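You operate a simulated robot arm through the tools that you are given. There is no shell and no other tool. Be economical: measure what you need, move in short steps, check, and stop when the job is done.

The job below is to be done with a simulated two-armed robot. You get a single attempt, and the scene is never put back.

TASK
Bend the thin tube to 90 degrees on the blue hand bender.
Fine: clamp first; hold the bender while you clamp, bend and unclamp; leave the lever back and the clamp loose.

It is judged by the outcome, as a careful person would: the job done as asked, and still so three seconds after it is handed in. It fails if anything else is knocked over, pushed out of place, dropped, spilled or broken.

THE ROBOT
Two 7-joint arms with two-finger parallel grippers on one trunk, on a base that drives. Base frame: it is fixed to the floor where the robot stands at the start and does not move with it; the origin is under the middle of the robot, x ahead of it, y to its left, z up. Lengths are in mm, angles in rad, forces in N, time in s.
The left shoulder is at the start at [60, 143, 926], the right one opposite. With the tool pointing down near the work surface each hand reaches from about 300 to 720 mm from the robot's upright axis, wherever it stands, measured 20 degrees to its own side. Places, roughly: clamp knob of the blue hand bender [600, 100, 900]; lever of the blue hand bender [500, 0, 900]; thin tube [600, 0, 900]. Payload 1.57 kg a hand.
Tool frame (each hand has its own): the origin (TCP) lies between the finger pads and is the grasp point; the fingertips stand 30 mm ahead of it; z points along the fingers, y is the line along which they close. Largest opening 110 mm; finger width 24, thickness 12; the body of the gripper, 48 by 112 mm, starts 78 mm behind the TCP.
Orientation is told as [roll, pitch, yaw] about the base's x, y, z axes, in that order, counted from this pose: with the fingers straight down and closing along the base's y, the tool's x points along the base's -x, its y along +y and its z along -z.

THE INTERFACE
- The arms move only by the tool servo_tool. It takes "left_moves", "right_moves" or both (then of equal length, played together; a hand with none holds still); each is a list of rows, each a list of 7 numbers: the finger opening in mm, from 0 to 110, then the shift along the tool's x, y, z in mm, then the turn, a rotation vector about the tool's x, y, z in rad. In form: [[jaw, x, y, z, wx, wy, wz], ...]. A call has 1 to 20 rows; each row shifts and turns the commanded pose from where the row before left it, along the tool's axes as they then stand. A row lasts 0.2 s, in which the tool goes at most 50 mm and 0.15 rad; a call with a longer step from one row to the next is refused whole, and so is a gripper value outside its range. A pose out of reach is approached as far as the arm can. The call stops where the force on the tool passes 40 N (or 10 N more than at its start, if that is more) or the arm is blocked; 0.2 s more then pass. The fingers move at their own pace (about 45 mm/s each) and stop on an object; they squeeze with about 39 N. The grip force told is the motor's: it shows also when the fingers shut on nothing. Time passes only in rows, and 0.2 s behind the last, so rows that do not move let the fingers close. It gives the time, the measured TCP pose, the force on the tool (base axes), the opening and the grip force at its end, in the units of the frame above (readings bear some noise), with the torque about the TCP (base axes, N m) and any sound that the robot's microphone picked up.
- Cameras (640 x 400 px; columns grow to the right, rows downward): "scene" is now at [47.1, 5.1, 1532.9]; the picture's right is [0.07, -1.00, 0.00], its down [-0.77, -0.05, -0.64] and it looks along [0.64, 0.04, -0.77] (base axes); focal length 259 px, centre (320, 200). "left" rides on the left gripper at [70, -16, -141] in its tool frame; the picture's right is [0.23, 0.97, 0.00], its down [-0.86, 0.20, -0.48] and it looks along [-0.47, 0.11, 0.88] (tool axes); focal length 222 px, centre (320, 200). "right" rides on the right gripper at [70, 16, -141] in its tool frame; the picture's right is [-0.23, 0.97, 0.00], its down [-0.86, -0.20, -0.48] and it looks along [-0.47, -0.11, 0.88] (tool axes); focal length 222 px, centre (320, 200). There is no depth. A picture from a camera that has moved, and an enlarged one, comes with that camera's place and axes in the base frame and with its lens.
- capture(camera): a new picture of that camera. The clock stands still meanwhile.
- move_column(by): slides the trunk up (or, below 0, down) by that many mm; the arms and the scene camera ride with it, the base frame stays. It gives what a move gives, with no picture.
- base_move(legs): drives the robot by 1 to 6 legs, each [ahead, left, turn to the left] in mm, mm and rad, along the robot's own axes; the way and the turn of a leg run together, so that a leg with both is an arc; at most 1500 mm and 3.142 rad a leg. The arms and the cameras ride along, it lands a little off, and it stops where it bumps. It gives what a move gives.
- aim_head(pan, tilt): turns the head with the scene camera to pan (to the left, within 1.501 rad either way) and tilt (down, from -0.506 to 1.204), counted from straight ahead of the robot. It gives what a move gives.
- close_up(camera, box): a new picture of the part [left, top, right, bottom] of that camera's present view, enlarged. The clock stands still meanwhile.
- finish_job(): hands the job in; it is judged then, once.

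Go step by step. Nothing tells you exact positions but the pictures and the camera data: compare them with the known pose of the tool, close in by small moves and look again before you grip or let go. The budget is 120 turns and 100 pictures, counting those below and the enlarged ones. Unless the task says otherwise, let go and move clear before handing in, and close with one line.

The tools are called as a command line: name --argument value ..., lists and objects as JSON in quotes. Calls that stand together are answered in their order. servo_tool: Moves the arms, as the interface text tells. Its arguments: {"type":"object","properties":{"left_moves":{"type":"array","items":{"type":"array","items":{"type":"number"}}},"right_moves":{"type":"array","items":{"type":"array","items":{"type":"number"}}}},"required":[]} The other tools are called the same way: move_column (by) slides the trunk up or down; base_move (legs) drives the base; aim_head (pan, tilt) turns the head that bears the scene camera; capture (camera) takes a picture; close_up (camera, box) takes an enlarged picture of a part of a camera's view; finish_job () hands the job in.

At the start:

```text
time_s: 0.0
left_ee_pos: [503.6, 266.4, 1000.5]
left_tcp_rot: [0.001, 0.0, -0.001]
left_contact_force: [0.5, 0.9, -0.1]
left_wrist_torque: [0.0, 0.0, -0.02]
left_opening: 110.0
left_grasp_force: 0.0
right_ee_pos: [439.9, -137.9, 999.2]
right_tcp_rot: [0.001, 0.001, -0.001]
right_contact_force: [-0.1, -0.6, 0.3]
right_wrist_torque: [0.0, 0.0, 0.03]
right_opening: 110.3
right_grasp_force: 0.0
trunk travel left (down, up): [-525.0, 65.0]
robot x, y, heading: [-2.2, -0.3, 0.0]
head pan, tilt: [0.065, 0.878]
```

scene: 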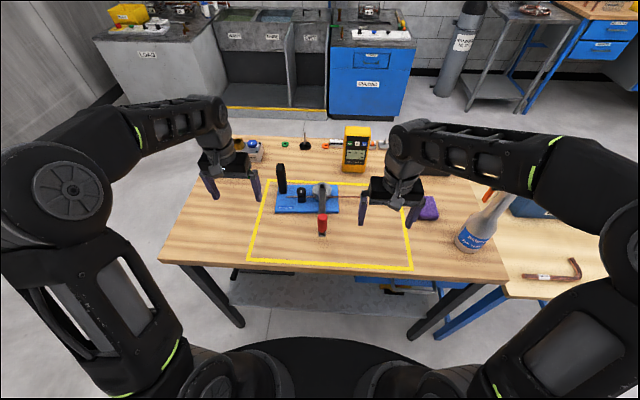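
right: 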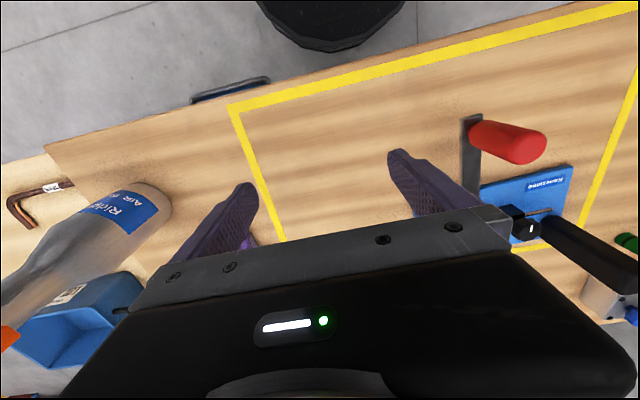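
left: 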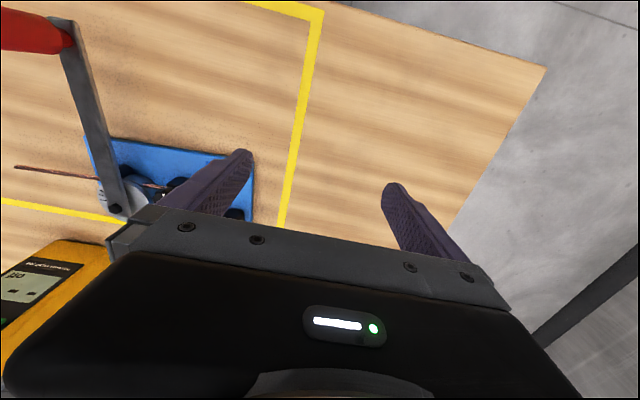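

I see the blue bender in the yellow square with a red-handled lever towards the robot. I'll look closer at it.

close_up --camera "scene" --box '[250, 140, 390, 250]'

close_up --camera "right" --box '[440, 90, 640, 270]'

close_up --camera "left" --box '[0, 0, 280, 240]'

```text
3.64 times, centred on (320, 195) of scene
camera zoom: at [47.1, 5.1, 1532.9], right [0.07, -1.0, 0.0], down [-0.77, -0.05, -0.64], along [0.64, 0.04, -0.77], focal length 940 px, centre (320, 218)
```

zoom: 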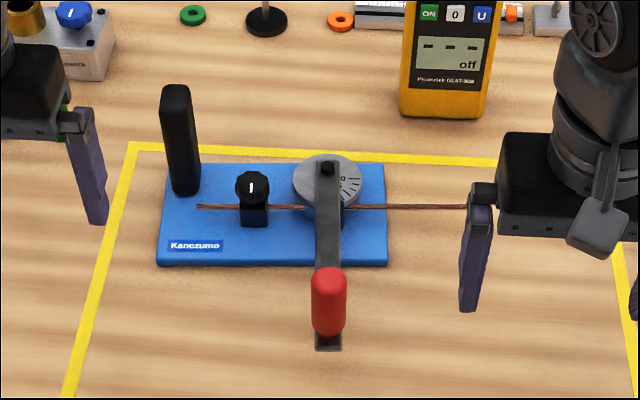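

```text
2.22 times, centred on (540, 180) of right
camera zoom: at [370.4, -120.4, 1140.9], right [0.23, 0.97, 0.0], down [0.86, -0.2, 0.48], along [0.47, -0.11, -0.88], focal length 494 px, centre (-169, 244)
```

zoom: 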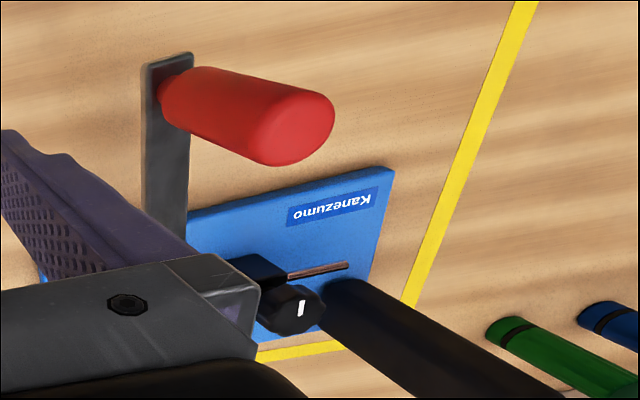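

```text
1.67 times, centred on (140, 120) of left
camera zoom: at [432.0, 251.7, 1140.9], right [-0.23, 0.97, 0.0], down [0.86, 0.2, 0.48], along [0.47, 0.11, -0.88], focal length 370 px, centre (620, 333)
```

zoom: 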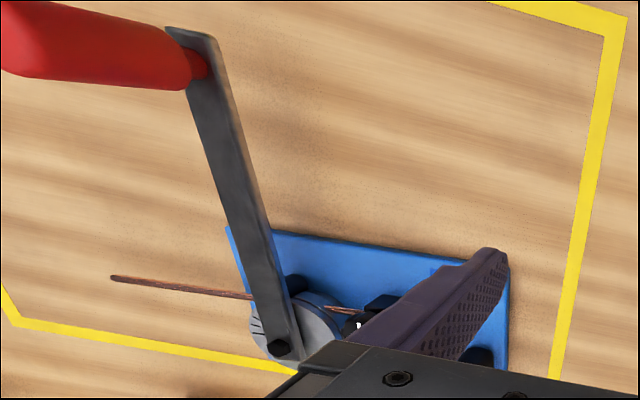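

The black post at about (630, 170) is the holding grip, with the knob near (600, 101), the pivot near (618, 36), and the red handle near (450, 25). First I turn the left hand so it can come at the post from the left with its fingers closing along x.

servo_tool --left_moves '[[110, 0, 0, 0, 0, 0, -0.1428], [110, 0, 0, 0, 0, 0, -0.1428], [110, 0, 0, 0, 0, 0, -0.1428], [110, 0, 0, 0, 0, 0, -0.1428], [110, 0, 0, 0, 0, 0, -0.1428], [110, 0, 0, 0, 0, 0, -0.1428], [110, 0, 0, 0, 0, 0, -0.1428], [110, 0, 0, 0, 0, 0, -0.1428], [110, 0, 0, 0, 0, 0, -0.1428], [110, 0, 0, 0, 0, 0, -0.1428], [110, 0, 0, 0, 0, 0, -0.1428], [110, 0, 0, 0, 0, 0.14, 0], [110, 0, 0, 0, 0, 0.14, 0], [110, 0, 0, 0, 0, 0.14, 0], [110, 0, 0, 0, 0, 0.14, 0], [110, 0, 0, 0, 0, 0.14, 0], [110, 0, 0, 0, 0, 0.14, 0]]'

```text
time_s: 3.6
left_ee_pos: [502.4, 266.5, 1000.1]
left_tcp_rot: [-0.003, 0.843, 1.567]
left_contact_force: [-0.5, 0.1, -0.3]
left_wrist_torque: [-0.01, 0.0, 0.01]
left_opening: 109.7
left_grasp_force: 0.2
right_ee_pos: [439.8, -135.8, 999.9]
right_tcp_rot: [-0.002, 0.0, 0.0]
right_contact_force: [-0.3, 0.7, 1.0]
right_wrist_torque: [-0.03, -0.01, -0.02]
right_opening: 109.9
right_grasp_force: 0.0
trunk travel left (down, up): [-525.0, 65.0]
robot x, y, heading: [-0.1, 2.7, 0.005]
head pan, tilt: [0.065, 0.878]
```

Left orientation is good. I shift the left hand to the post's x and look.

servo_tool --left_moves '[[110, 0, -43, 0, 0, 0, 0], [110, 0, -43, 0, 0, 0, 0], [110, 0, -43, 0, 0, 0, 0], [110, 0, 0, 0, 0, 0, 0]]' --right_moves '[[110, 0, -40, -40, 0, 0, 0], [110, 0, -40, -40, 0, 0, 0], [110, 0, 0, 0, 0, 0, 0], [110, 0, 0, 0, 0, 0, 0]]'

capture --camera "left"

close_up --camera "scene" --box '[240, 130, 400, 250]'

capture --camera "right"

```text
refused: row 1 steps farther than a row can; nothing moved
```

```text
93 pictures are left
camera left: at [518.1, 327.8, 1145.7], right [-0.97, -0.15, 0.17], down [-0.2, 0.93, -0.32], along [-0.11, -0.35, -0.93], focal length 222 px, centre (320, 200)
```

left: 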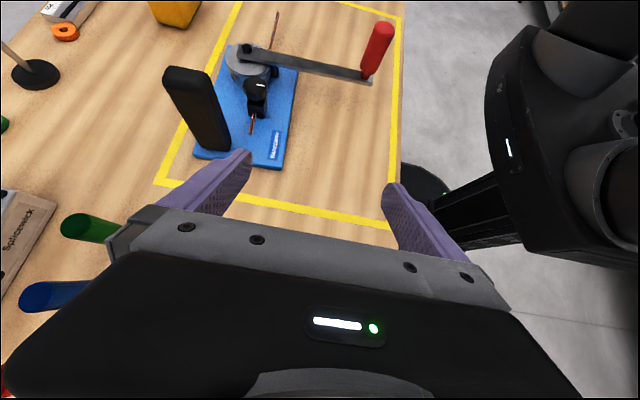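

```text
3.33 times, centred on (320, 190) of scene
camera zoom: at [46.9, 7.1, 1532.9], right [0.07, -1.0, 0.0], down [-0.77, -0.05, -0.64], along [0.64, 0.04, -0.77], focal length 862 px, centre (320, 233)
```

zoom: 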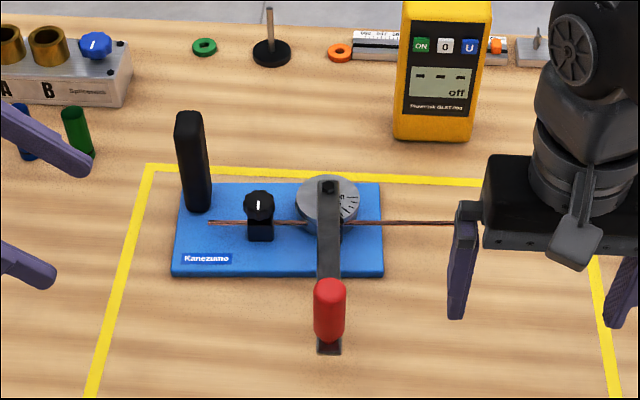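

```text
91 pictures are left
camera right: at [370.2, -118.9, 1141.2], right [0.23, 0.97, 0.0], down [0.86, -0.2, 0.48], along [0.47, -0.11, -0.88], focal length 222 px, centre (320, 200)
```

right: 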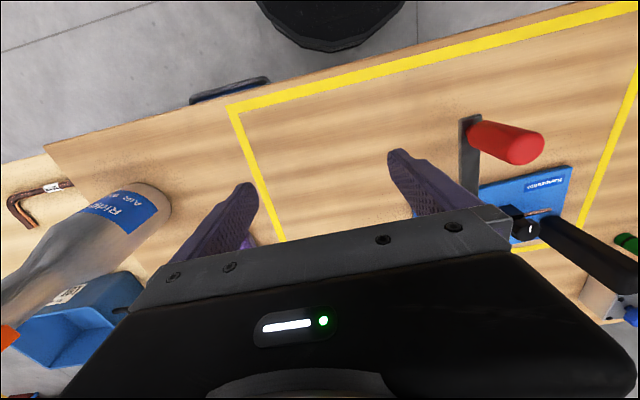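

The post is about 43 × 26 mm at (634, 170), with its top at about z 979. I move the left hand over in x and partway in.

servo_tool --left_moves '[[110, 0, -44, 0, 0, 0, 0], [110, 0, -44, 0, 0, 0, 0], [110, 0, -43, 0, 0, 0, 0], [110, 6, 0, 30, 0, 0, 0], [110, 6, 0, 20, 0, 0, 0], [110, 0, 0, 0, 0, 0, 0]]' --right_moves '[[110, 0, -30, -30, 0, 0, 0], [110, 0, -30, -30, 0, 0, 0], [110, 0, 0, 0, 0, 0, 0], [110, 0, 0, 0, 0, 0, 0], [110, 0, 0, 0, 0, 0, 0], [110, 0, 0, 0, 0, 0, 0]]'

capture --camera "left"

close_up --camera "scene" --box '[220, 130, 380, 250]'

```text
time_s: 5.0
left_ee_pos: [546.2, 221.6, 974.6]
left_tcp_rot: [0.0, 0.839, 1.572]
left_contact_force: [1.0, -0.2, -0.3]
left_wrist_torque: [0.0, 0.02, 0.05]
left_opening: 109.8
left_grasp_force: 0.1
left hand out of reach, approached as far as the arm can: row 2, 3
right_ee_pos: [441.1, -197.6, 1057.7]
right_tcp_rot: [-0.001, 0.0, 0.001]
right_contact_force: [0.0, 0.6, 0.3]
right_wrist_torque: [0.0, 0.01, 0.03]
right_opening: 109.8
right_grasp_force: 0.0
trunk travel left (down, up): [-525.0, 65.0]
robot x, y, heading: [1.2, 3.3, 0.004]
head pan, tilt: [0.065, 0.878]
```

```text
90 pictures are left
camera left: at [562.4, 281.4, 1120.7], right [-0.97, -0.15, 0.17], down [-0.2, 0.93, -0.32], along [-0.11, -0.34, -0.93], focal length 222 px, centre (320, 200)
```

left: 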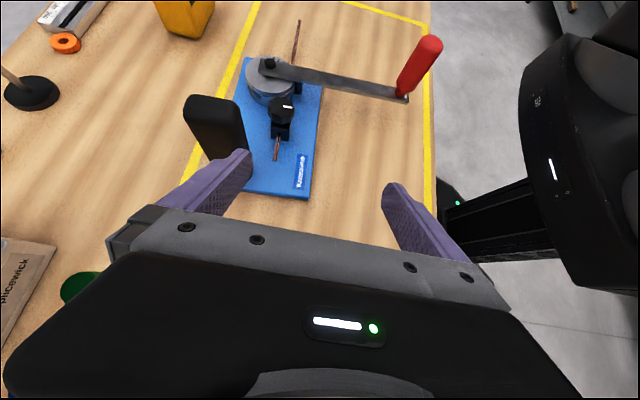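

```text
3.33 times, centred on (300, 190) of scene
camera zoom: at [47.0, 5.1, 1532.9], right [0.07, -1.0, 0.0], down [-0.77, -0.05, -0.64], along [0.64, 0.04, -0.77], focal length 862 px, centre (387, 233)
```

zoom: 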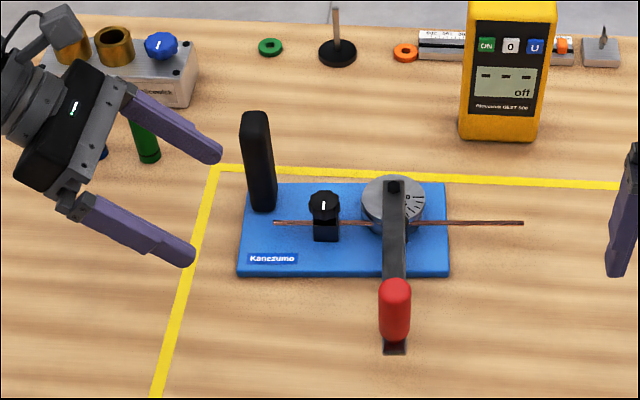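

The post's x is beyond the left arm's reach from here. I back the hand off a little, then drive the base 80 mm ahead.

servo_tool --left_moves '[[110, 0, 0, -40, 0, 0, 0], [110, 0, 0, 0, 0, 0, 0]]'

base_move --legs '[[80, 0, 0]]'

capture --camera "scene"

capture --camera "left"

```text
time_s: 5.6
left_ee_pos: [546.0, 251.4, 1000.9]
left_tcp_rot: [0.0, 0.84, 1.571]
left_contact_force: [-0.8, -0.6, 0.5]
left_wrist_torque: [-0.04, 0.01, 0.03]
left_opening: 109.8
left_grasp_force: 0.1
right_ee_pos: [441.2, -198.1, 1058.2]
right_tcp_rot: [0.0, 0.0, 0.0]
right_contact_force: [0.0, -1.2, -0.3]
right_wrist_torque: [0.02, -0.01, 0.01]
right_opening: 110.0
right_grasp_force: 0.0
trunk travel left (down, up): [-525.0, 65.0]
robot x, y, heading: [-0.4, 1.3, -0.001]
head pan, tilt: [0.065, 0.878]
```

```text
time_s: 6.7
left_ee_pos: [628.3, 250.0, 1000.6]
left_tcp_rot: [0.001, 0.84, 1.571]
left_contact_force: [0.7, 0.1, -1.1]
left_wrist_torque: [-0.02, 0.01, -0.03]
left_opening: 110.0
left_grasp_force: 0.1
right_ee_pos: [522.4, -196.9, 1057.9]
right_tcp_rot: [0.0, 0.001, 0.0]
right_contact_force: [-0.4, -0.4, 0.3]
right_wrist_torque: [0.0, 0.04, 0.03]
right_opening: 110.2
right_grasp_force: 0.0
trunk travel left (down, up): [-525.0, 65.0]
robot x, y, heading: [79.7, -1.3, -0.001]
head pan, tilt: [0.065, 0.878]
```

```text
88 pictures are left
camera scene: at [129.3, 5.1, 1532.8], right [0.07, -1.0, 0.0], down [-0.77, -0.05, -0.64], along [0.64, 0.04, -0.77], focal length 259 px, centre (320, 200)
```

scene: 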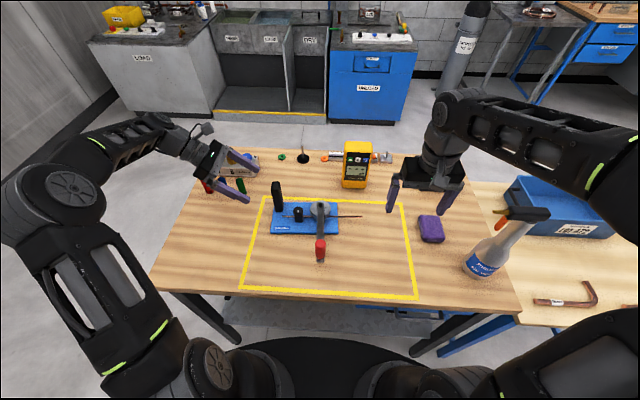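

```text
87 pictures are left
camera left: at [644.0, 310.8, 1146.4], right [-0.97, -0.15, 0.17], down [-0.2, 0.93, -0.32], along [-0.11, -0.34, -0.93], focal length 222 px, centre (320, 200)
```

left: 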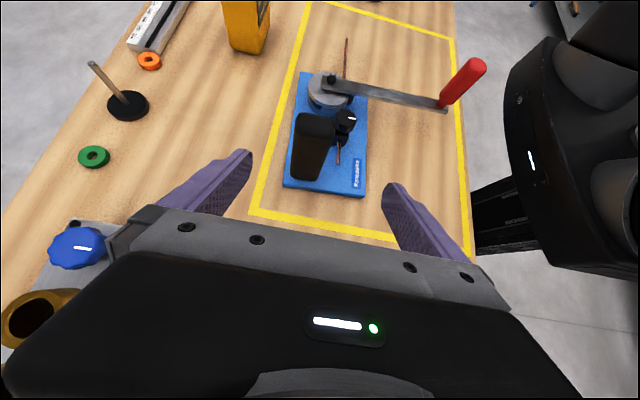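

The post lies between the fingers. I advance around it.

servo_tool --left_moves '[[110, 0, -7, 26, 0, 0, 0], [110, 1, 0, 26, 0, 0, 0], [110, 0, 0, 26, 0, 0, 0], [110, 0, 0, 26, 0, 0, 0], [110, 0, 0, 0, 0, 0, 0]]'

capture --camera "left"

close_up --camera "scene" --box '[220, 150, 380, 270]'

```text
time_s: 7.9
left_ee_pos: [635.0, 174.0, 933.0]
left_tcp_rot: [0.0, 0.841, 1.569]
left_contact_force: [-0.1, 0.1, 0.4]
left_wrist_torque: [0.0, 0.02, 0.0]
left_opening: 110.0
left_grasp_force: 0.0
right_ee_pos: [522.8, -197.7, 1058.0]
right_tcp_rot: [0.001, -0.001, 0.001]
right_contact_force: [0.0, 0.4, -0.6]
right_wrist_torque: [0.01, -0.01, 0.0]
right_opening: 110.0
right_grasp_force: 0.1
trunk travel left (down, up): [-525.0, 65.0]
robot x, y, heading: [82.0, 1.5, -0.003]
head pan, tilt: [0.065, 0.878]
```

```text
86 pictures are left
camera left: at [649.9, 233.2, 1078.6], right [-0.97, -0.15, 0.17], down [-0.2, 0.93, -0.32], along [-0.11, -0.34, -0.93], focal length 222 px, centre (320, 200)
```

left: 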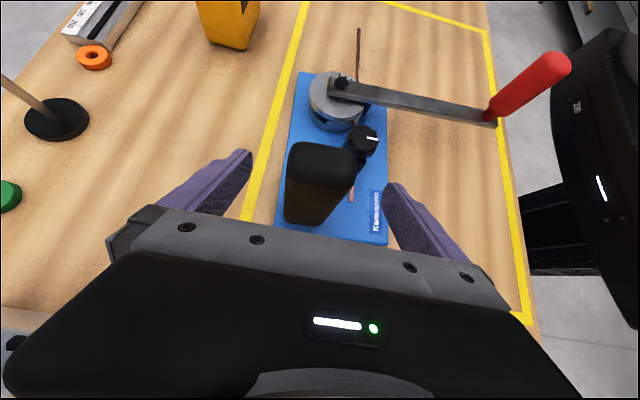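

```text
3.33 times, centred on (300, 210) of scene
camera zoom: at [127.5, 5.2, 1532.9], right [0.07, -1.0, 0.0], down [-0.77, -0.05, -0.64], along [0.64, 0.04, -0.77], focal length 862 px, centre (387, 167)
```

zoom: 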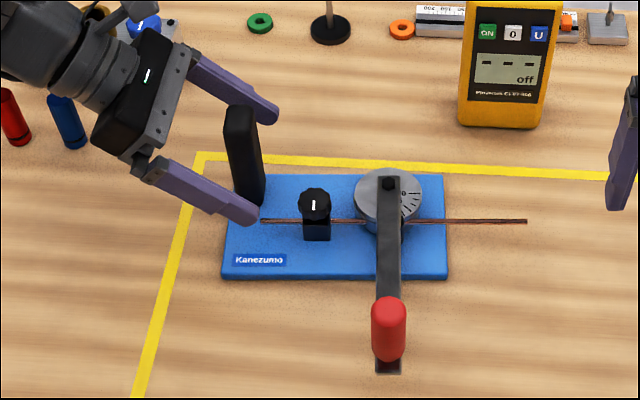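

The post is centred between the fingers, so I close the left hand on it.

servo_tool --left_moves '[[70, 0, 0, 0, 0, 0, 0], [70, 0, 0, 0, 0, 0, 0], [70, 0, 0, 0, 0, 0, 0], [0, 0, 0, 0, 0, 0, 0], [0, 0, 0, 0, 0, 0, 0], [0, 0, 0, 0, 0, 0, 0], [0, 0, 0, 0, 0, 0, 0]]'

capture --camera "left"

close_up --camera "scene" --box '[220, 150, 380, 270]'

```text
time_s: 9.5
left_ee_pos: [635.5, 174.0, 932.7]
left_tcp_rot: [-0.003, 0.841, 1.571]
left_contact_force: [6.4, 2.5, 0.8]
left_wrist_torque: [-0.43, -0.49, 0.67]
left_opening: 41.7
left_grasp_force: 34.7
right_ee_pos: [522.0, -196.3, 1059.8]
right_tcp_rot: [0.001, 0.001, 0.0]
right_contact_force: [0.5, -0.4, 0.2]
right_wrist_torque: [-0.04, -0.02, -0.02]
right_opening: 110.0
right_grasp_force: 0.1
trunk travel left (down, up): [-525.0, 65.0]
robot x, y, heading: [81.9, 2.4, -0.0]
head pan, tilt: [0.065, 0.878]
```

```text
84 pictures are left
camera left: at [650.6, 233.6, 1078.9], right [-0.97, -0.15, 0.17], down [-0.2, 0.93, -0.32], along [-0.11, -0.34, -0.93], focal length 222 px, centre (320, 200)
```

left: 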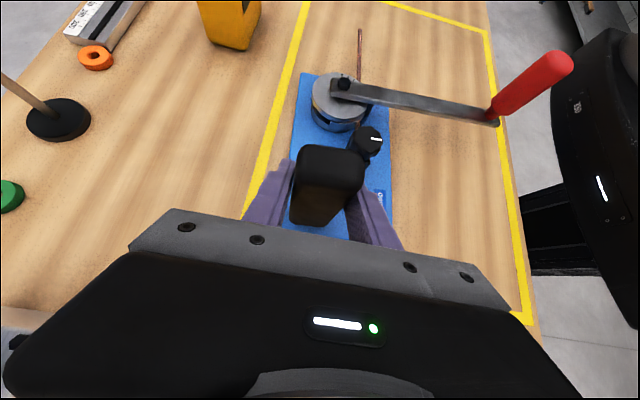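

```text
3.33 times, centred on (300, 210) of scene
camera zoom: at [128.1, 5.3, 1532.9], right [0.07, -1.0, 0.0], down [-0.77, -0.05, -0.64], along [0.64, 0.04, -0.77], focal length 862 px, centre (387, 167)
```

zoom: 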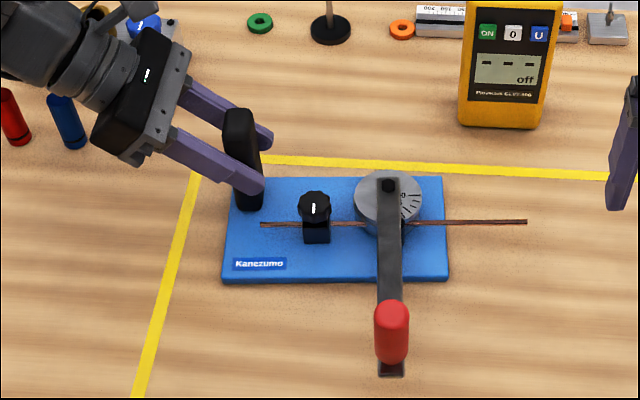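

Left holds the bender. The knob is at about (593, 102), top z 910, about 30 mm across. I bring the right hand above it and turn it to yaw +90° so I can turn clockwise.

servo_tool --right_moves '[[60, -10, 42.6, 0, 0, 0, 0], [60, -10, 42.6, 0, 0, 0, 0], [60, -10, 42.6, 0, 0, 0, 0], [60, -10, 42.6, 0, 0, 0, 0], [60, -10, 42.6, 0, 0, 0, 0], [60, -10, 42.6, 0, 0, 0, 0], [60, -11, 42.4, 0, 0, 0, 0], [60, 0, 0, 0, 0, 0, -0.1428], [60, 0, 0, 0, 0, 0, -0.1428], [60, 0, 0, 0, 0, 0, -0.1428], [60, 0, 0, 0, 0, 0, -0.1428], [60, 0, 0, 0, 0, 0, -0.1428], [60, 0, 0, 0, 0, 0, -0.1428], [60, 0, 0, 0, 0, 0, -0.1428], [60, 0, 0, 0, 0, 0, -0.1428], [60, 0, 0, 0, 0, 0, -0.1428], [60, 0, 0, 0, 0, 0, -0.1428], [60, 0, 0, 0, 0, 0, -0.1428], [60, 0, 0, 0, 0, 0, 0]]'

capture --camera "right"

capture --camera "left"

```text
time_s: 13.5
left_ee_pos: [634.9, 172.8, 933.2]
left_tcp_rot: [0.001, 0.84, 1.57]
left_contact_force: [1.3, 3.8, 2.5]
left_wrist_torque: [0.34, -0.66, 0.72]
left_opening: 40.5
left_grasp_force: 39.1
right_ee_pos: [587.5, 79.9, 1059.9]
right_tcp_rot: [0.001, 0.001, 1.571]
right_contact_force: [0.3, 0.4, -0.1]
right_wrist_torque: [0.02, 0.01, -0.01]
right_opening: 60.2
right_grasp_force: 0.1
right hand out of reach, approached as far as the arm can: row 7
trunk travel left (down, up): [-525.0, 65.0]
robot x, y, heading: [81.7, 2.0, 0.002]
head pan, tilt: [0.065, 0.878]
```

```text
82 pictures are left
camera right: at [570.4, 10.3, 1200.4], right [-0.97, 0.23, 0.0], down [0.2, 0.86, 0.48], along [0.11, 0.47, -0.88], focal length 222 px, centre (320, 200)
```

right: 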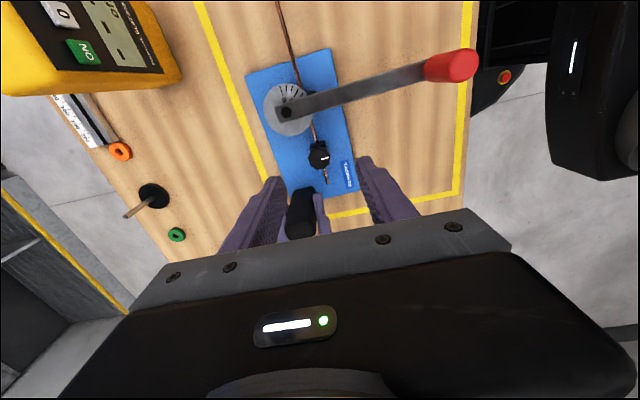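

```text
81 pictures are left
camera left: at [649.9, 233.6, 1078.8], right [-0.97, -0.15, 0.17], down [-0.2, 0.93, -0.32], along [-0.11, -0.34, -0.93], focal length 222 px, centre (320, 200)
```

left: 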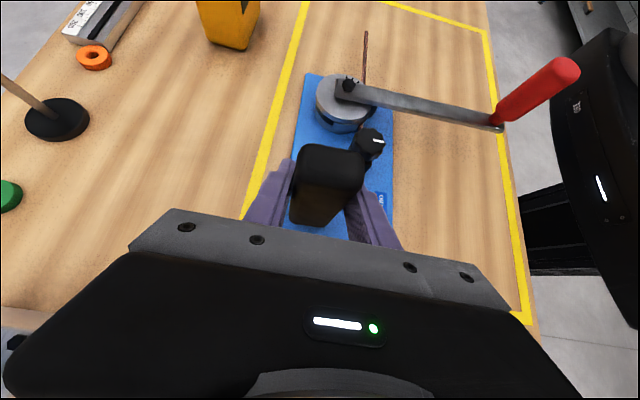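

Lower down is within reach. I descend to just above the knob and centre over it.

servo_tool --right_moves '[[60, 0, 0, 37, 0, 0, 0], [60, 0, 0, 37, 0, 0, 0], [60, -11, -2, 16, 0, 0, 0], [60, -10, -2, 15, 0, 0, 0], [60, 0, 0, 0, 0, 0, 0]]'

capture --camera "right"

close_up --camera "scene" --box '[220, 150, 380, 270]'

close_up --camera "left" --box '[280, 50, 480, 220]'

```text
time_s: 14.7
left_ee_pos: [634.6, 173.8, 932.5]
left_tcp_rot: [-0.001, 0.84, 1.57]
left_contact_force: [1.2, 4.0, 1.7]
left_wrist_torque: [-0.37, -0.74, 0.6]
left_opening: 40.8
left_grasp_force: 39.2
right_ee_pos: [590.3, 100.4, 953.8]
right_tcp_rot: [0.0, 0.001, 1.571]
right_contact_force: [-0.4, 0.3, 0.0]
right_wrist_torque: [0.01, -0.01, -0.03]
right_opening: 59.8
right_grasp_force: 0.0
trunk travel left (down, up): [-525.0, 65.0]
robot x, y, heading: [78.8, 1.5, -0.001]
head pan, tilt: [0.065, 0.878]
```

```text
80 pictures are left
camera right: at [574.2, 31.3, 1094.8], right [-0.97, 0.23, 0.0], down [0.2, 0.86, 0.48], along [0.11, 0.47, -0.88], focal length 222 px, centre (320, 200)
```

right: 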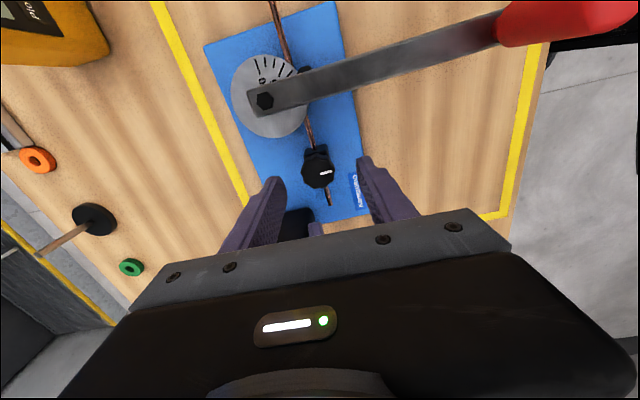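

```text
3.33 times, centred on (300, 210) of scene
camera zoom: at [127.5, 5.6, 1532.9], right [0.07, -1.0, 0.0], down [-0.77, -0.05, -0.64], along [0.64, 0.04, -0.77], focal length 862 px, centre (387, 167)
```

zoom: 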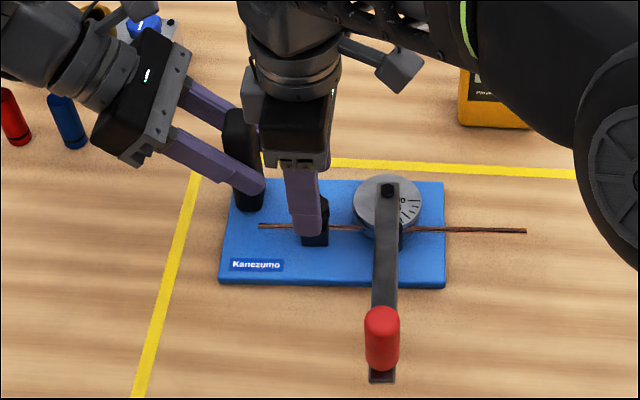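

```text
2.35 times, centred on (380, 135) of left
camera zoom: at [650.0, 233.5, 1078.8], right [-0.97, -0.15, 0.17], down [-0.2, 0.93, -0.32], along [-0.11, -0.34, -0.93], focal length 523 px, centre (179, 353)
```

zoom: 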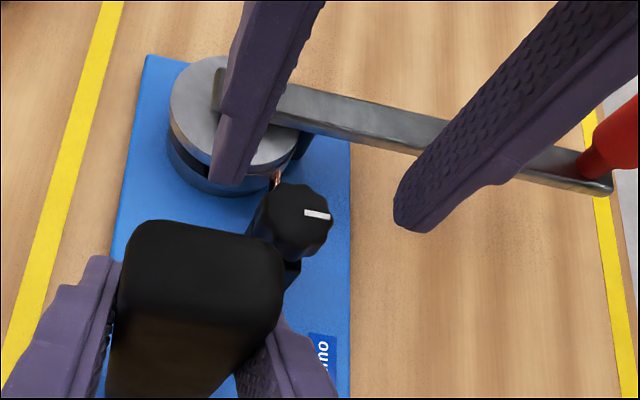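

Small correction to the centre, then I descend so the fingertips straddle the knob, and close.

servo_tool --right_moves '[[60, -3, -1, 15, 0, 0, 0], [60, 0, 0, 14, 0, 0, 0], [60, 0, 0, 0, 0, 0, 0], [0, 0, 0, 0, 0, 0, 0], [0, 0, 0, 0, 0, 0, 0], [0, 0, 0, 0, 0, 0, 0], [0, 0, 0, 0, 0, 0, 0]]'

close_up --camera "left" --box '[280, 50, 480, 220]'

close_up --camera "right" --box '[200, 80, 440, 240]'

```text
time_s: 16.3
left_ee_pos: [634.6, 173.3, 933.2]
left_tcp_rot: [0.003, 0.84, 1.57]
left_contact_force: [-3.9, 1.5, 4.6]
left_wrist_torque: [-0.23, -0.87, 0.36]
left_opening: 40.8
left_grasp_force: 38.9
right_ee_pos: [592.5, 104.3, 923.8]
right_tcp_rot: [-0.001, 0.0, 1.568]
right_contact_force: [7.4, 1.9, 0.2]
right_wrist_torque: [0.06, -0.26, -0.07]
right_opening: 30.4
right_grasp_force: 33.7
trunk travel left (down, up): [-525.0, 65.0]
robot x, y, heading: [80.8, -0.1, 0.005]
head pan, tilt: [0.065, 0.878]
```

```text
2.35 times, centred on (380, 135) of left
camera zoom: at [650.0, 233.4, 1078.8], right [-0.97, -0.15, 0.17], down [-0.2, 0.93, -0.32], along [-0.11, -0.34, -0.93], focal length 523 px, centre (179, 353)
```

zoom: 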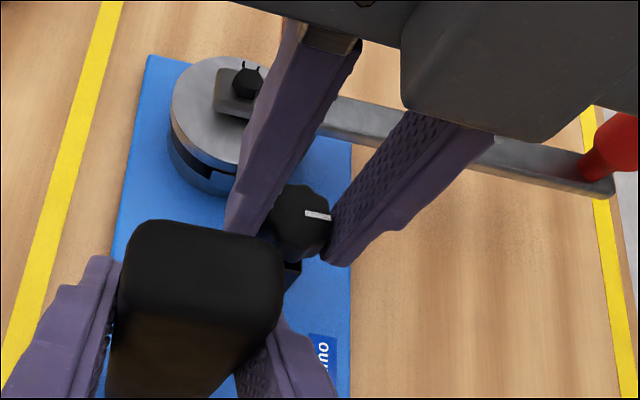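

```text
2.50 times, centred on (320, 160) of right
camera zoom: at [575.7, 34.0, 1065.8], right [-0.97, 0.23, 0.0], down [0.2, 0.85, 0.48], along [0.11, 0.47, -0.88], focal length 555 px, centre (320, 300)
```

zoom: 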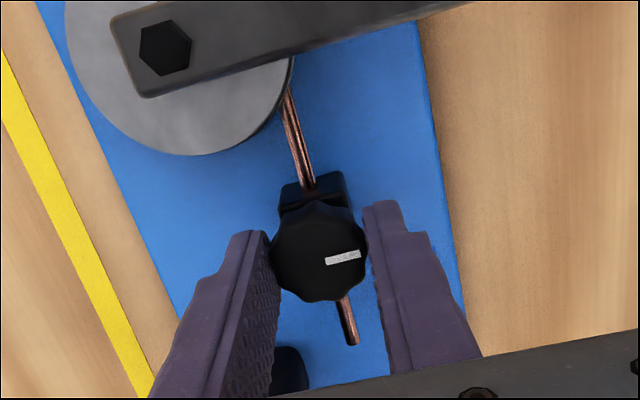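

The knob is gripped. I turn it clockwise in small rows and watch the torque about z.

servo_tool --right_moves '[[0, 0, 0, 0, 0, 0, 0.13], [0, 0, 0, 0, 0, 0, 0.13], [0, 0, 0, 0, 0, 0, 0.13], [0, 0, 0, 0, 0, 0, 0.13]]'

close_up --camera "left" --box '[280, 50, 480, 220]'

```text
time_s: 17.3
left_ee_pos: [634.6, 172.6, 932.9]
left_tcp_rot: [0.001, 0.84, 1.571]
left_contact_force: [-2.4, -2.4, 2.8]
left_wrist_torque: [-0.37, -0.66, 0.57]
left_opening: 40.0
left_grasp_force: 38.9
right_ee_pos: [591.2, 104.5, 925.0]
right_tcp_rot: [-0.001, -0.001, 1.046]
right_contact_force: [2.6, 5.2, 0.4]
right_wrist_torque: [0.31, -0.01, 0.03]
right_opening: 29.8
right_grasp_force: 39.1
trunk travel left (down, up): [-525.0, 65.0]
robot x, y, heading: [81.3, -2.4, -0.002]
head pan, tilt: [0.065, 0.878]
```

```text
2.35 times, centred on (380, 135) of left
camera zoom: at [649.9, 233.2, 1078.7], right [-0.97, -0.15, 0.17], down [-0.2, 0.93, -0.32], along [-0.11, -0.34, -0.93], focal length 523 px, centre (179, 353)
```

zoom: 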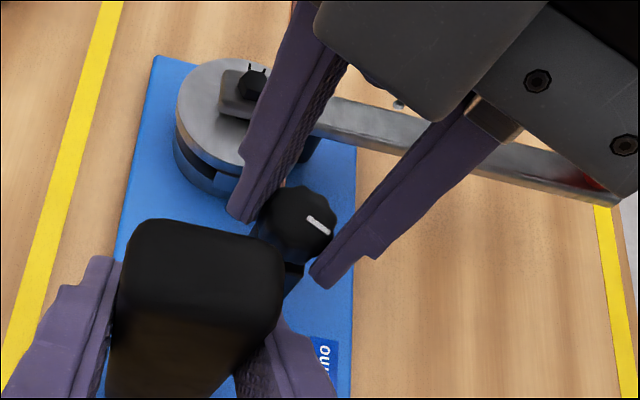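

The knob turns freely with the hand. I continue.

servo_tool --right_moves '[[0, 0, 0, 0, 0, 0, 0.13], [0, 0, 0, 0, 0, 0, 0.13], [0, 0, 0, 0, 0, 0, 0.13], [0, 0, 0, 0, 0, 0, 0.13]]'

servo_tool --right_moves '[[0, 0, 0, 0, 0, 0, 0.13], [0, 0, 0, 0, 0, 0, 0.13], [0, 0, 0, 0, 0, 0, 0.13], [0, 0, 0, 0, 0, 0, 0.13]]'

close_up --camera "left" --box '[280, 50, 480, 220]'

```text
time_s: 18.3
left_ee_pos: [635.3, 172.4, 932.5]
left_tcp_rot: [0.0, 0.841, 1.571]
left_contact_force: [-1.5, -4.6, 4.9]
left_wrist_torque: [0.01, 0.05, 0.33]
left_opening: 39.9
left_grasp_force: 38.9
right_ee_pos: [593.2, 104.1, 925.0]
right_tcp_rot: [0.0, 0.002, 0.528]
right_contact_force: [-0.3, 7.1, 0.7]
right_wrist_torque: [0.34, -0.15, 0.02]
right_opening: 30.0
right_grasp_force: 38.9
trunk travel left (down, up): [-525.0, 65.0]
robot x, y, heading: [80.8, 0.9, -0.0]
head pan, tilt: [0.065, 0.878]
```

```text
time_s: 19.3
left_ee_pos: [634.2, 173.5, 932.5]
left_tcp_rot: [0.0, 0.84, 1.571]
left_contact_force: [0.9, -5.5, 7.0]
left_wrist_torque: [-0.42, -0.06, 0.25]
left_opening: 39.5
left_grasp_force: 38.9
right_ee_pos: [592.2, 104.2, 924.4]
right_tcp_rot: [-0.003, 0.001, 0.008]
right_contact_force: [-2.4, 6.2, -0.7]
right_wrist_torque: [0.05, 0.1, 0.02]
right_opening: 30.3
right_grasp_force: 39.3
trunk travel left (down, up): [-525.0, 65.0]
robot x, y, heading: [82.2, 1.0, 0.006]
head pan, tilt: [0.065, 0.878]
```

```text
2.35 times, centred on (380, 135) of left
camera zoom: at [650.4, 233.1, 1078.8], right [-0.97, -0.15, 0.17], down [-0.2, 0.93, -0.32], along [-0.11, -0.34, -0.93], focal length 523 px, centre (179, 353)
```

zoom: 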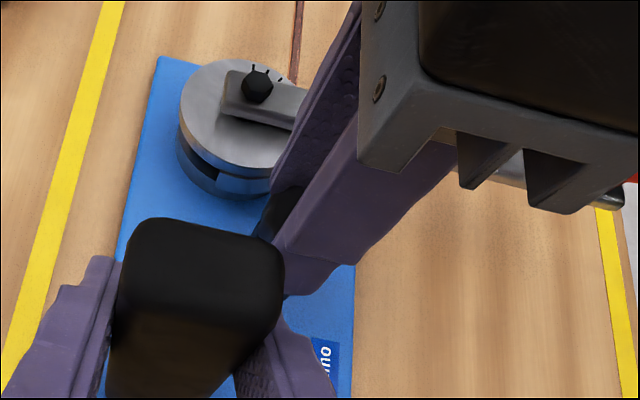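

90° turned with no resistance. I continue clockwise.

servo_tool --right_moves '[[0, 0, 0, 0, 0, 0, 0.13], [0, 0, 0, 0, 0, 0, 0.13], [0, 0, 0, 0, 0, 0, 0.13], [0, 0, 0, 0, 0, 0, 0.13]]'

servo_tool --right_moves '[[0, 0, 0, 0, 0, 0, 0.13], [0, 0, 0, 0, 0, 0, 0.13], [0, 0, 0, 0, 0, 0, 0.13], [0, 0, 0, 0, 0, 0, 0.13]]'

close_up --camera "right" --box '[200, 80, 440, 240]'

close_up --camera "left" --box '[280, 50, 480, 220]'

```text
time_s: 20.3
left_ee_pos: [634.9, 172.8, 932.1]
left_tcp_rot: [0.0, 0.838, 1.572]
left_contact_force: [5.8, -4.6, 6.0]
left_wrist_torque: [-0.9, -0.02, 0.2]
left_opening: 40.0
left_grasp_force: 39.2
right_ee_pos: [591.5, 104.6, 924.9]
right_tcp_rot: [-0.001, 0.003, -0.514]
right_contact_force: [-7.0, 0.8, 0.6]
right_wrist_torque: [-0.13, -0.19, 0.04]
right_opening: 30.2
right_grasp_force: 38.9
trunk travel left (down, up): [-525.0, 65.0]
robot x, y, heading: [82.3, 3.2, 0.0]
head pan, tilt: [0.065, 0.878]
```

```text
time_s: 21.3
left_ee_pos: [635.2, 174.1, 933.0]
left_tcp_rot: [-0.001, 0.84, 1.571]
left_contact_force: [9.1, 0.1, 5.0]
left_wrist_torque: [-0.89, -0.27, 0.56]
left_opening: 39.8
left_grasp_force: 39.5
right_ee_pos: [593.0, 103.6, 924.7]
right_tcp_rot: [-0.001, -0.001, -1.034]
right_contact_force: [-10.9, -2.5, -0.7]
right_wrist_torque: [0.57, 0.49, -0.01]
right_opening: 30.2
right_grasp_force: 38.6
trunk travel left (down, up): [-525.0, 65.0]
robot x, y, heading: [82.9, -1.1, 0.003]
head pan, tilt: [0.065, 0.878]
```

```text
2.50 times, centred on (320, 160) of right
camera zoom: at [570.1, 171.9, 1065.9], right [0.95, 0.3, 0.0], down [0.27, -0.84, 0.48], along [0.14, -0.46, -0.88], focal length 555 px, centre (320, 300)
```

zoom: 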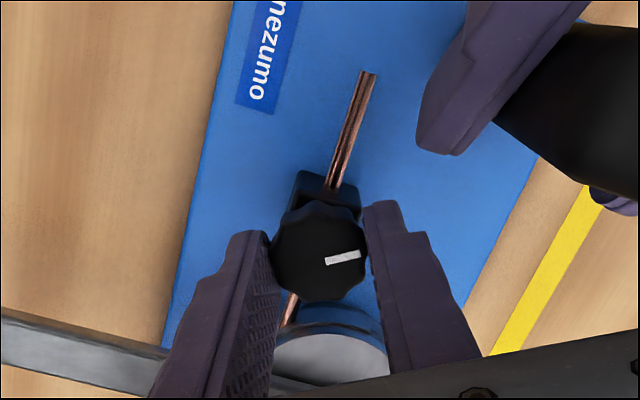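

```text
2.35 times, centred on (380, 135) of left
camera zoom: at [650.6, 233.4, 1078.8], right [-0.97, -0.15, 0.17], down [-0.2, 0.93, -0.32], along [-0.11, -0.34, -0.93], focal length 523 px, centre (179, 353)
```

zoom: 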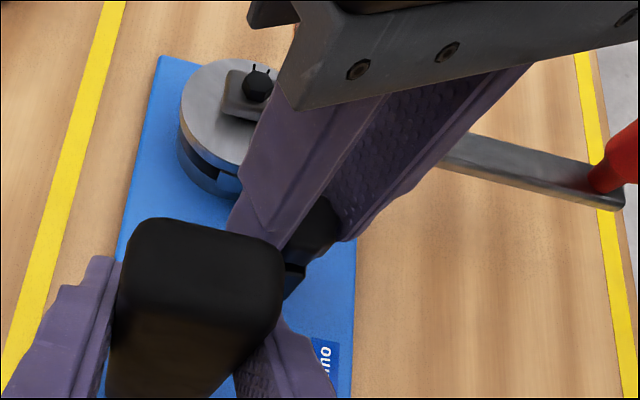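

No end stop yet after 150°. A little more, watching force.

servo_tool --right_moves '[[0, 0, 0, 0, 0, 0, 0.13], [0, 0, 0, 0, 0, 0, 0.13], [0, 0, 0, 0, 0, 0, 0.13], [0, 0, 0, 0, 0, 0, 0.13]]'

capture --camera "scene"

```text
time_s: 22.3
left_ee_pos: [635.6, 174.2, 932.5]
left_tcp_rot: [0.0, 0.839, 1.573]
left_contact_force: [15.7, 3.0, 4.5]
left_wrist_torque: [-0.61, 0.07, 0.91]
left_opening: 39.9
left_grasp_force: 39.2
right_ee_pos: [591.7, 103.9, 924.9]
right_tcp_rot: [-0.001, -0.001, -1.552]
right_contact_force: [-17.8, -3.3, 0.2]
right_wrist_torque: [0.71, 0.33, 0.02]
right_opening: 30.4
right_grasp_force: 39.1
trunk travel left (down, up): [-525.0, 65.0]
robot x, y, heading: [79.4, -6.0, -0.002]
head pan, tilt: [0.065, 0.878]
```

```text
71 pictures are left
camera scene: at [127.9, 5.0, 1532.9], right [0.07, -1.0, 0.0], down [-0.77, -0.05, -0.64], along [0.64, 0.04, -0.77], focal length 259 px, centre (320, 200)
```

scene: 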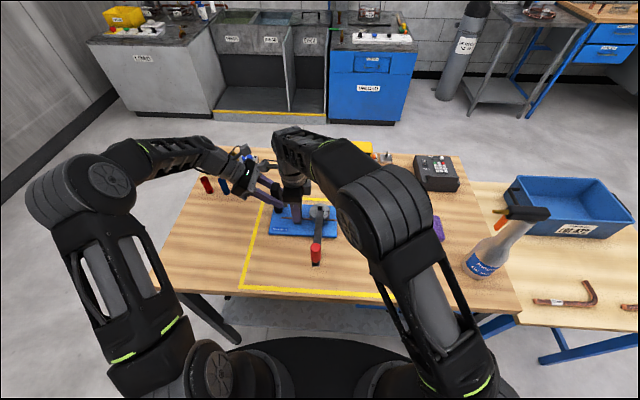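

The knob has turned 180° and still no stop. I open, lift slightly, wind the hand back and regrip.

servo_tool --right_moves '[[45, 0, 0, 0, 0, 0, 0], [45, 0, 0, 0, 0, 0, 0], [45, 0, 0, -30, 0, 0, 0], [45, 0, 0, 0, 0, 0, -0.148], [45, 0, 0, 0, 0, 0, -0.148], [45, 0, 0, 0, 0, 0, -0.148], [45, 0, 0, 0, 0, 0, -0.148], [45, 0, 0, 0, 0, 0, -0.148], [45, 0, 0, 0, 0, 0, -0.148], [45, 0, 0, 0, 0, 0, -0.148], [45, 0, 0, 0, 0, 0, -0.148], [45, 0, 0, 0, 0, 0, -0.148], [45, 0, 0, 0, 0, 0, -0.148], [45, 0, 0, 0, 0, 0, -0.148], [45, 0, 0, 0, 0, 0, -0.148], [45, 0, 0, 0, 0, 0, -0.148], [45, 0, 0, 0, 0, 0, -0.148], [45, 0, 0, 0, 0, 0, -0.148], [45, 0, 0, 0, 0, 0, -0.148], [45, 0, 0, 0, 0, 0, -0.148]]'

servo_tool --right_moves '[[45, 0, 0, 0, 0, 0, -0.148], [45, 0, 0, 0, 0, 0, -0.148], [45, 0, 0, 0, 0, 0, -0.148], [45, 0, 0, 0, 0, 0, -0.148], [45, 0, 0, 0, 0, 0, 0]]'

close_up --camera "right" --box '[200, 80, 440, 240]'

close_up --camera "left" --box '[280, 50, 480, 220]'

```text
time_s: 26.5
left_ee_pos: [634.1, 173.0, 932.7]
left_tcp_rot: [0.0, 0.842, 1.572]
left_contact_force: [-3.4, -0.3, -0.3]
left_wrist_torque: [-0.1, 0.15, 0.0]
left_opening: 39.6
left_grasp_force: 39.4
right_ee_pos: [592.1, 103.0, 955.6]
right_tcp_rot: [0.001, 0.001, 0.969]
right_contact_force: [-0.2, -0.5, -1.0]
right_wrist_torque: [-0.01, -0.01, 0.01]
right_opening: 45.0
right_grasp_force: 0.1
trunk travel left (down, up): [-525.0, 65.0]
robot x, y, heading: [80.1, -1.7, 0.002]
head pan, tilt: [0.065, 0.878]
```

```text
time_s: 27.7
left_ee_pos: [634.1, 172.3, 932.6]
left_tcp_rot: [0.001, 0.839, 1.569]
left_contact_force: [-4.3, 0.1, 0.6]
left_wrist_torque: [-0.22, 0.11, -0.28]
left_opening: 40.0
left_grasp_force: 39.3
right_ee_pos: [591.6, 103.7, 955.4]
right_tcp_rot: [0.0, 0.0, 1.561]
right_contact_force: [-1.5, 0.6, -0.5]
right_wrist_torque: [0.0, -0.02, -0.01]
right_opening: 45.0
right_grasp_force: 0.0
trunk travel left (down, up): [-525.0, 65.0]
robot x, y, heading: [79.5, -0.0, 0.001]
head pan, tilt: [0.065, 0.878]
```

```text
2.50 times, centred on (320, 160) of right
camera zoom: at [574.4, 34.4, 1096.3], right [-0.97, 0.24, 0.0], down [0.21, 0.85, 0.48], along [0.11, 0.46, -0.88], focal length 555 px, centre (320, 300)
```

zoom: 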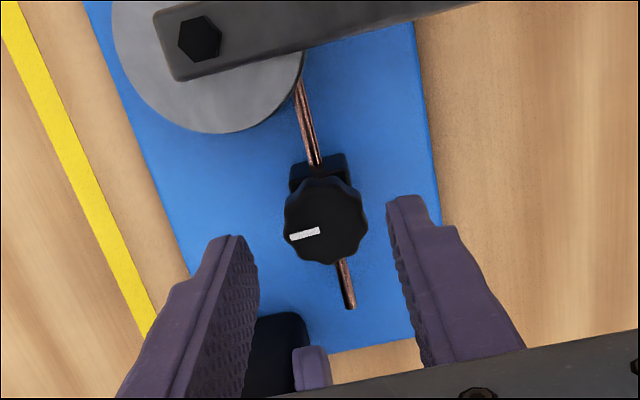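

```text
2.35 times, centred on (380, 135) of left
camera zoom: at [649.7, 233.2, 1078.7], right [-0.97, -0.15, 0.17], down [-0.2, 0.93, -0.32], along [-0.11, -0.34, -0.93], focal length 523 px, centre (179, 353)
```

zoom: 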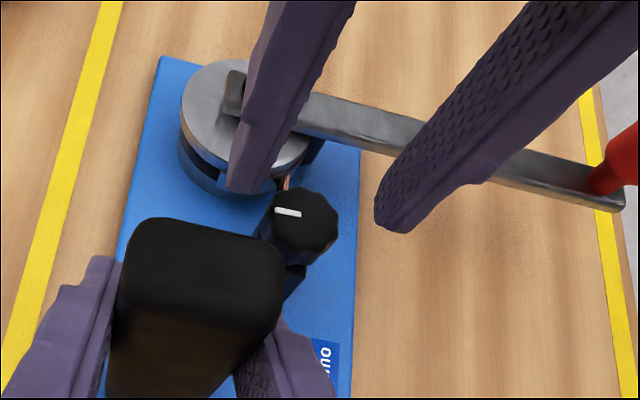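

The knob has turned 180°. I regrip (3 mm towards the robot) and turn clockwise again.

servo_tool --right_moves '[[45, 0, 3, 15, 0, 0, 0], [45, 0, 0, 15, 0, 0, 0], [45, 0, 0, 0, 0, 0, 0], [0, 0, 0, 0, 0, 0, 0], [0, 0, 0, 0, 0, 0, 0], [0, 0, 0, 0, 0, 0, 0], [0, 0, 0, 0, 0, 0, 0.1], [0, 0, 0, 0, 0, 0, 0.13], [0, 0, 0, 0, 0, 0, 0.13], [0, 0, 0, 0, 0, 0, 0.13]]'

servo_tool --right_moves '[[0, 0, 0, 0, 0, 0, 0.13], [0, 0, 0, 0, 0, 0, 0.13], [0, 0, 0, 0, 0, 0, 0.13], [0, 0, 0, 0, 0, 0, 0.13]]'

servo_tool --right_moves '[[0, 0, 0, 0, 0, 0, 0.13], [0, 0, 0, 0, 0, 0, 0.13], [0, 0, 0, 0, 0, 0, 0.13], [0, 0, 0, 0, 0, 0, 0.13]]'

close_up --camera "right" --box '[200, 80, 440, 240]'

```text
time_s: 29.9
left_ee_pos: [634.9, 173.5, 932.9]
left_tcp_rot: [0.003, 0.842, 1.571]
left_contact_force: [-11.4, 0.0, 1.1]
left_wrist_torque: [-0.5, 0.23, -1.24]
left_opening: 39.7
left_grasp_force: 39.0
right_ee_pos: [589.5, 103.1, 925.3]
right_tcp_rot: [-0.001, 0.002, 1.065]
right_contact_force: [9.8, -0.1, -0.7]
right_wrist_torque: [-0.23, -0.09, 0.56]
right_opening: 30.6
right_grasp_force: 39.0
trunk travel left (down, up): [-525.0, 65.0]
robot x, y, heading: [81.2, -1.1, 0.0]
head pan, tilt: [0.065, 0.878]
```

```text
time_s: 30.9
left_ee_pos: [635.4, 173.3, 932.9]
left_tcp_rot: [0.001, 0.84, 1.573]
left_contact_force: [-6.5, 1.8, -0.5]
left_wrist_torque: [-0.73, 0.67, -0.91]
left_opening: 39.9
left_grasp_force: 38.8
right_ee_pos: [588.6, 103.0, 926.5]
right_tcp_rot: [0.0, 0.0, 0.545]
right_contact_force: [5.2, -3.7, 0.5]
right_wrist_torque: [-0.14, -0.03, 0.33]
right_opening: 30.3
right_grasp_force: 39.0
trunk travel left (down, up): [-525.0, 65.0]
robot x, y, heading: [84.5, -2.4, -0.004]
head pan, tilt: [0.065, 0.878]
```

```text
time_s: 31.9
left_ee_pos: [635.5, 173.9, 932.5]
left_tcp_rot: [0.001, 0.838, 1.571]
left_contact_force: [-0.8, -0.6, -0.8]
left_wrist_torque: [-0.1, 0.64, -0.73]
left_opening: 40.0
left_grasp_force: 39.1
right_ee_pos: [588.9, 104.7, 925.2]
right_tcp_rot: [0.0, 0.001, 0.026]
right_contact_force: [-1.5, -0.2, 1.2]
right_wrist_torque: [-0.05, 0.05, 0.55]
right_opening: 30.8
right_grasp_force: 38.9
trunk travel left (down, up): [-525.0, 65.0]
robot x, y, heading: [78.0, 0.4, 0.004]
head pan, tilt: [0.065, 0.878]
```

```text
2.50 times, centred on (320, 160) of right
camera zoom: at [518.3, 118.8, 1066.4], right [0.2, 0.98, 0.0], down [0.86, -0.18, 0.48], along [0.47, -0.1, -0.88], focal length 555 px, centre (320, 300)
```

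zoom: 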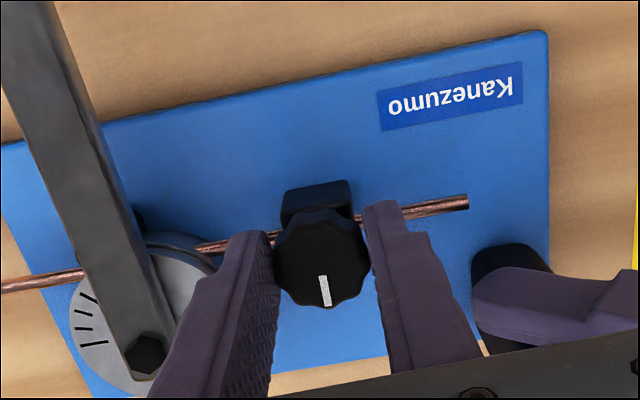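

The mark did not move this time: the fingers slipped at about 0.55 N·m, so the clamp is tight. I release, rise and go over the lever handle.

servo_tool --right_moves '[[50, 0, 0, 0, 0, 0, 0], [50, 0, 0, 0, 0, 0, 0], [60, 0, 0, -40, 0, 0, 0], [70, 0, 0, -40, 0, 0, 0], [80, 0, 0, -30, 0, 0, 0], [80, 40, -20, 0, 0, 0, 0], [80, 40, -20, 0, 0, 0, 0], [80, 40, -20, 0, 0, 0, 0], [80, 15, -19, 0, 0, 0, 0], [80, 0, 0, 0, 0, 0, 0]]'

capture --camera "right"

close_up --camera "left" --box '[260, 0, 640, 240]'

close_up --camera "scene" --box '[220, 150, 380, 270]'

```text
time_s: 34.1
left_ee_pos: [634.2, 173.2, 931.9]
left_tcp_rot: [-0.001, 0.841, 1.571]
left_contact_force: [-1.4, 1.7, -0.1]
left_wrist_torque: [-0.66, 0.39, -0.24]
left_opening: 39.9
left_grasp_force: 38.9
right_ee_pos: [455.7, 22.9, 1036.0]
right_tcp_rot: [-0.001, 0.001, 0.028]
right_contact_force: [0.3, 0.7, 0.5]
right_wrist_torque: [-0.01, 0.0, 0.0]
right_opening: 79.8
right_grasp_force: 0.1
trunk travel left (down, up): [-525.0, 65.0]
robot x, y, heading: [78.8, -3.6, -0.0]
head pan, tilt: [0.065, 0.878]
```

```text
67 pictures are left
camera right: at [384.7, 36.2, 1176.7], right [0.2, 0.98, 0.0], down [0.86, -0.18, 0.48], along [0.47, -0.1, -0.88], focal length 222 px, centre (320, 200)
```

right: 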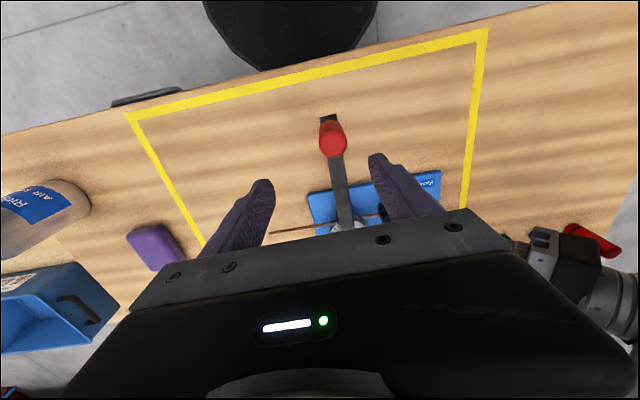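

```text
1.67 times, centred on (450, 120) of left
camera zoom: at [650.0, 233.6, 1078.7], right [-0.97, -0.15, 0.17], down [-0.2, 0.93, -0.32], along [-0.11, -0.34, -0.93], focal length 370 px, centre (103, 333)
```

zoom: 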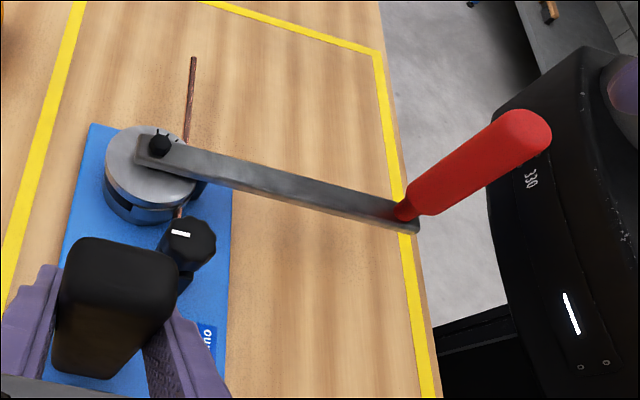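

```text
3.33 times, centred on (300, 210) of scene
camera zoom: at [127.6, 5.6, 1532.9], right [0.07, -1.0, 0.0], down [-0.77, -0.05, -0.64], along [0.64, 0.04, -0.77], focal length 862 px, centre (387, 167)
```

zoom: 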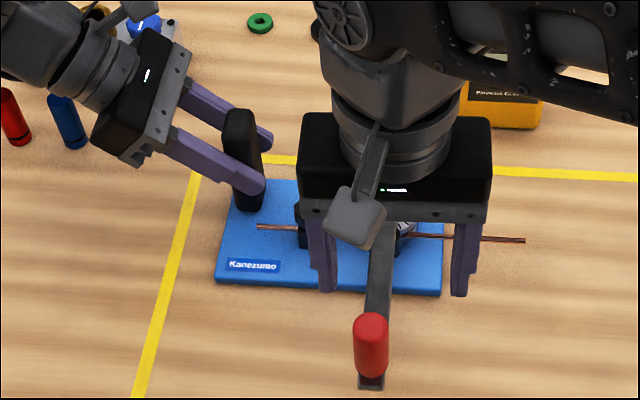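

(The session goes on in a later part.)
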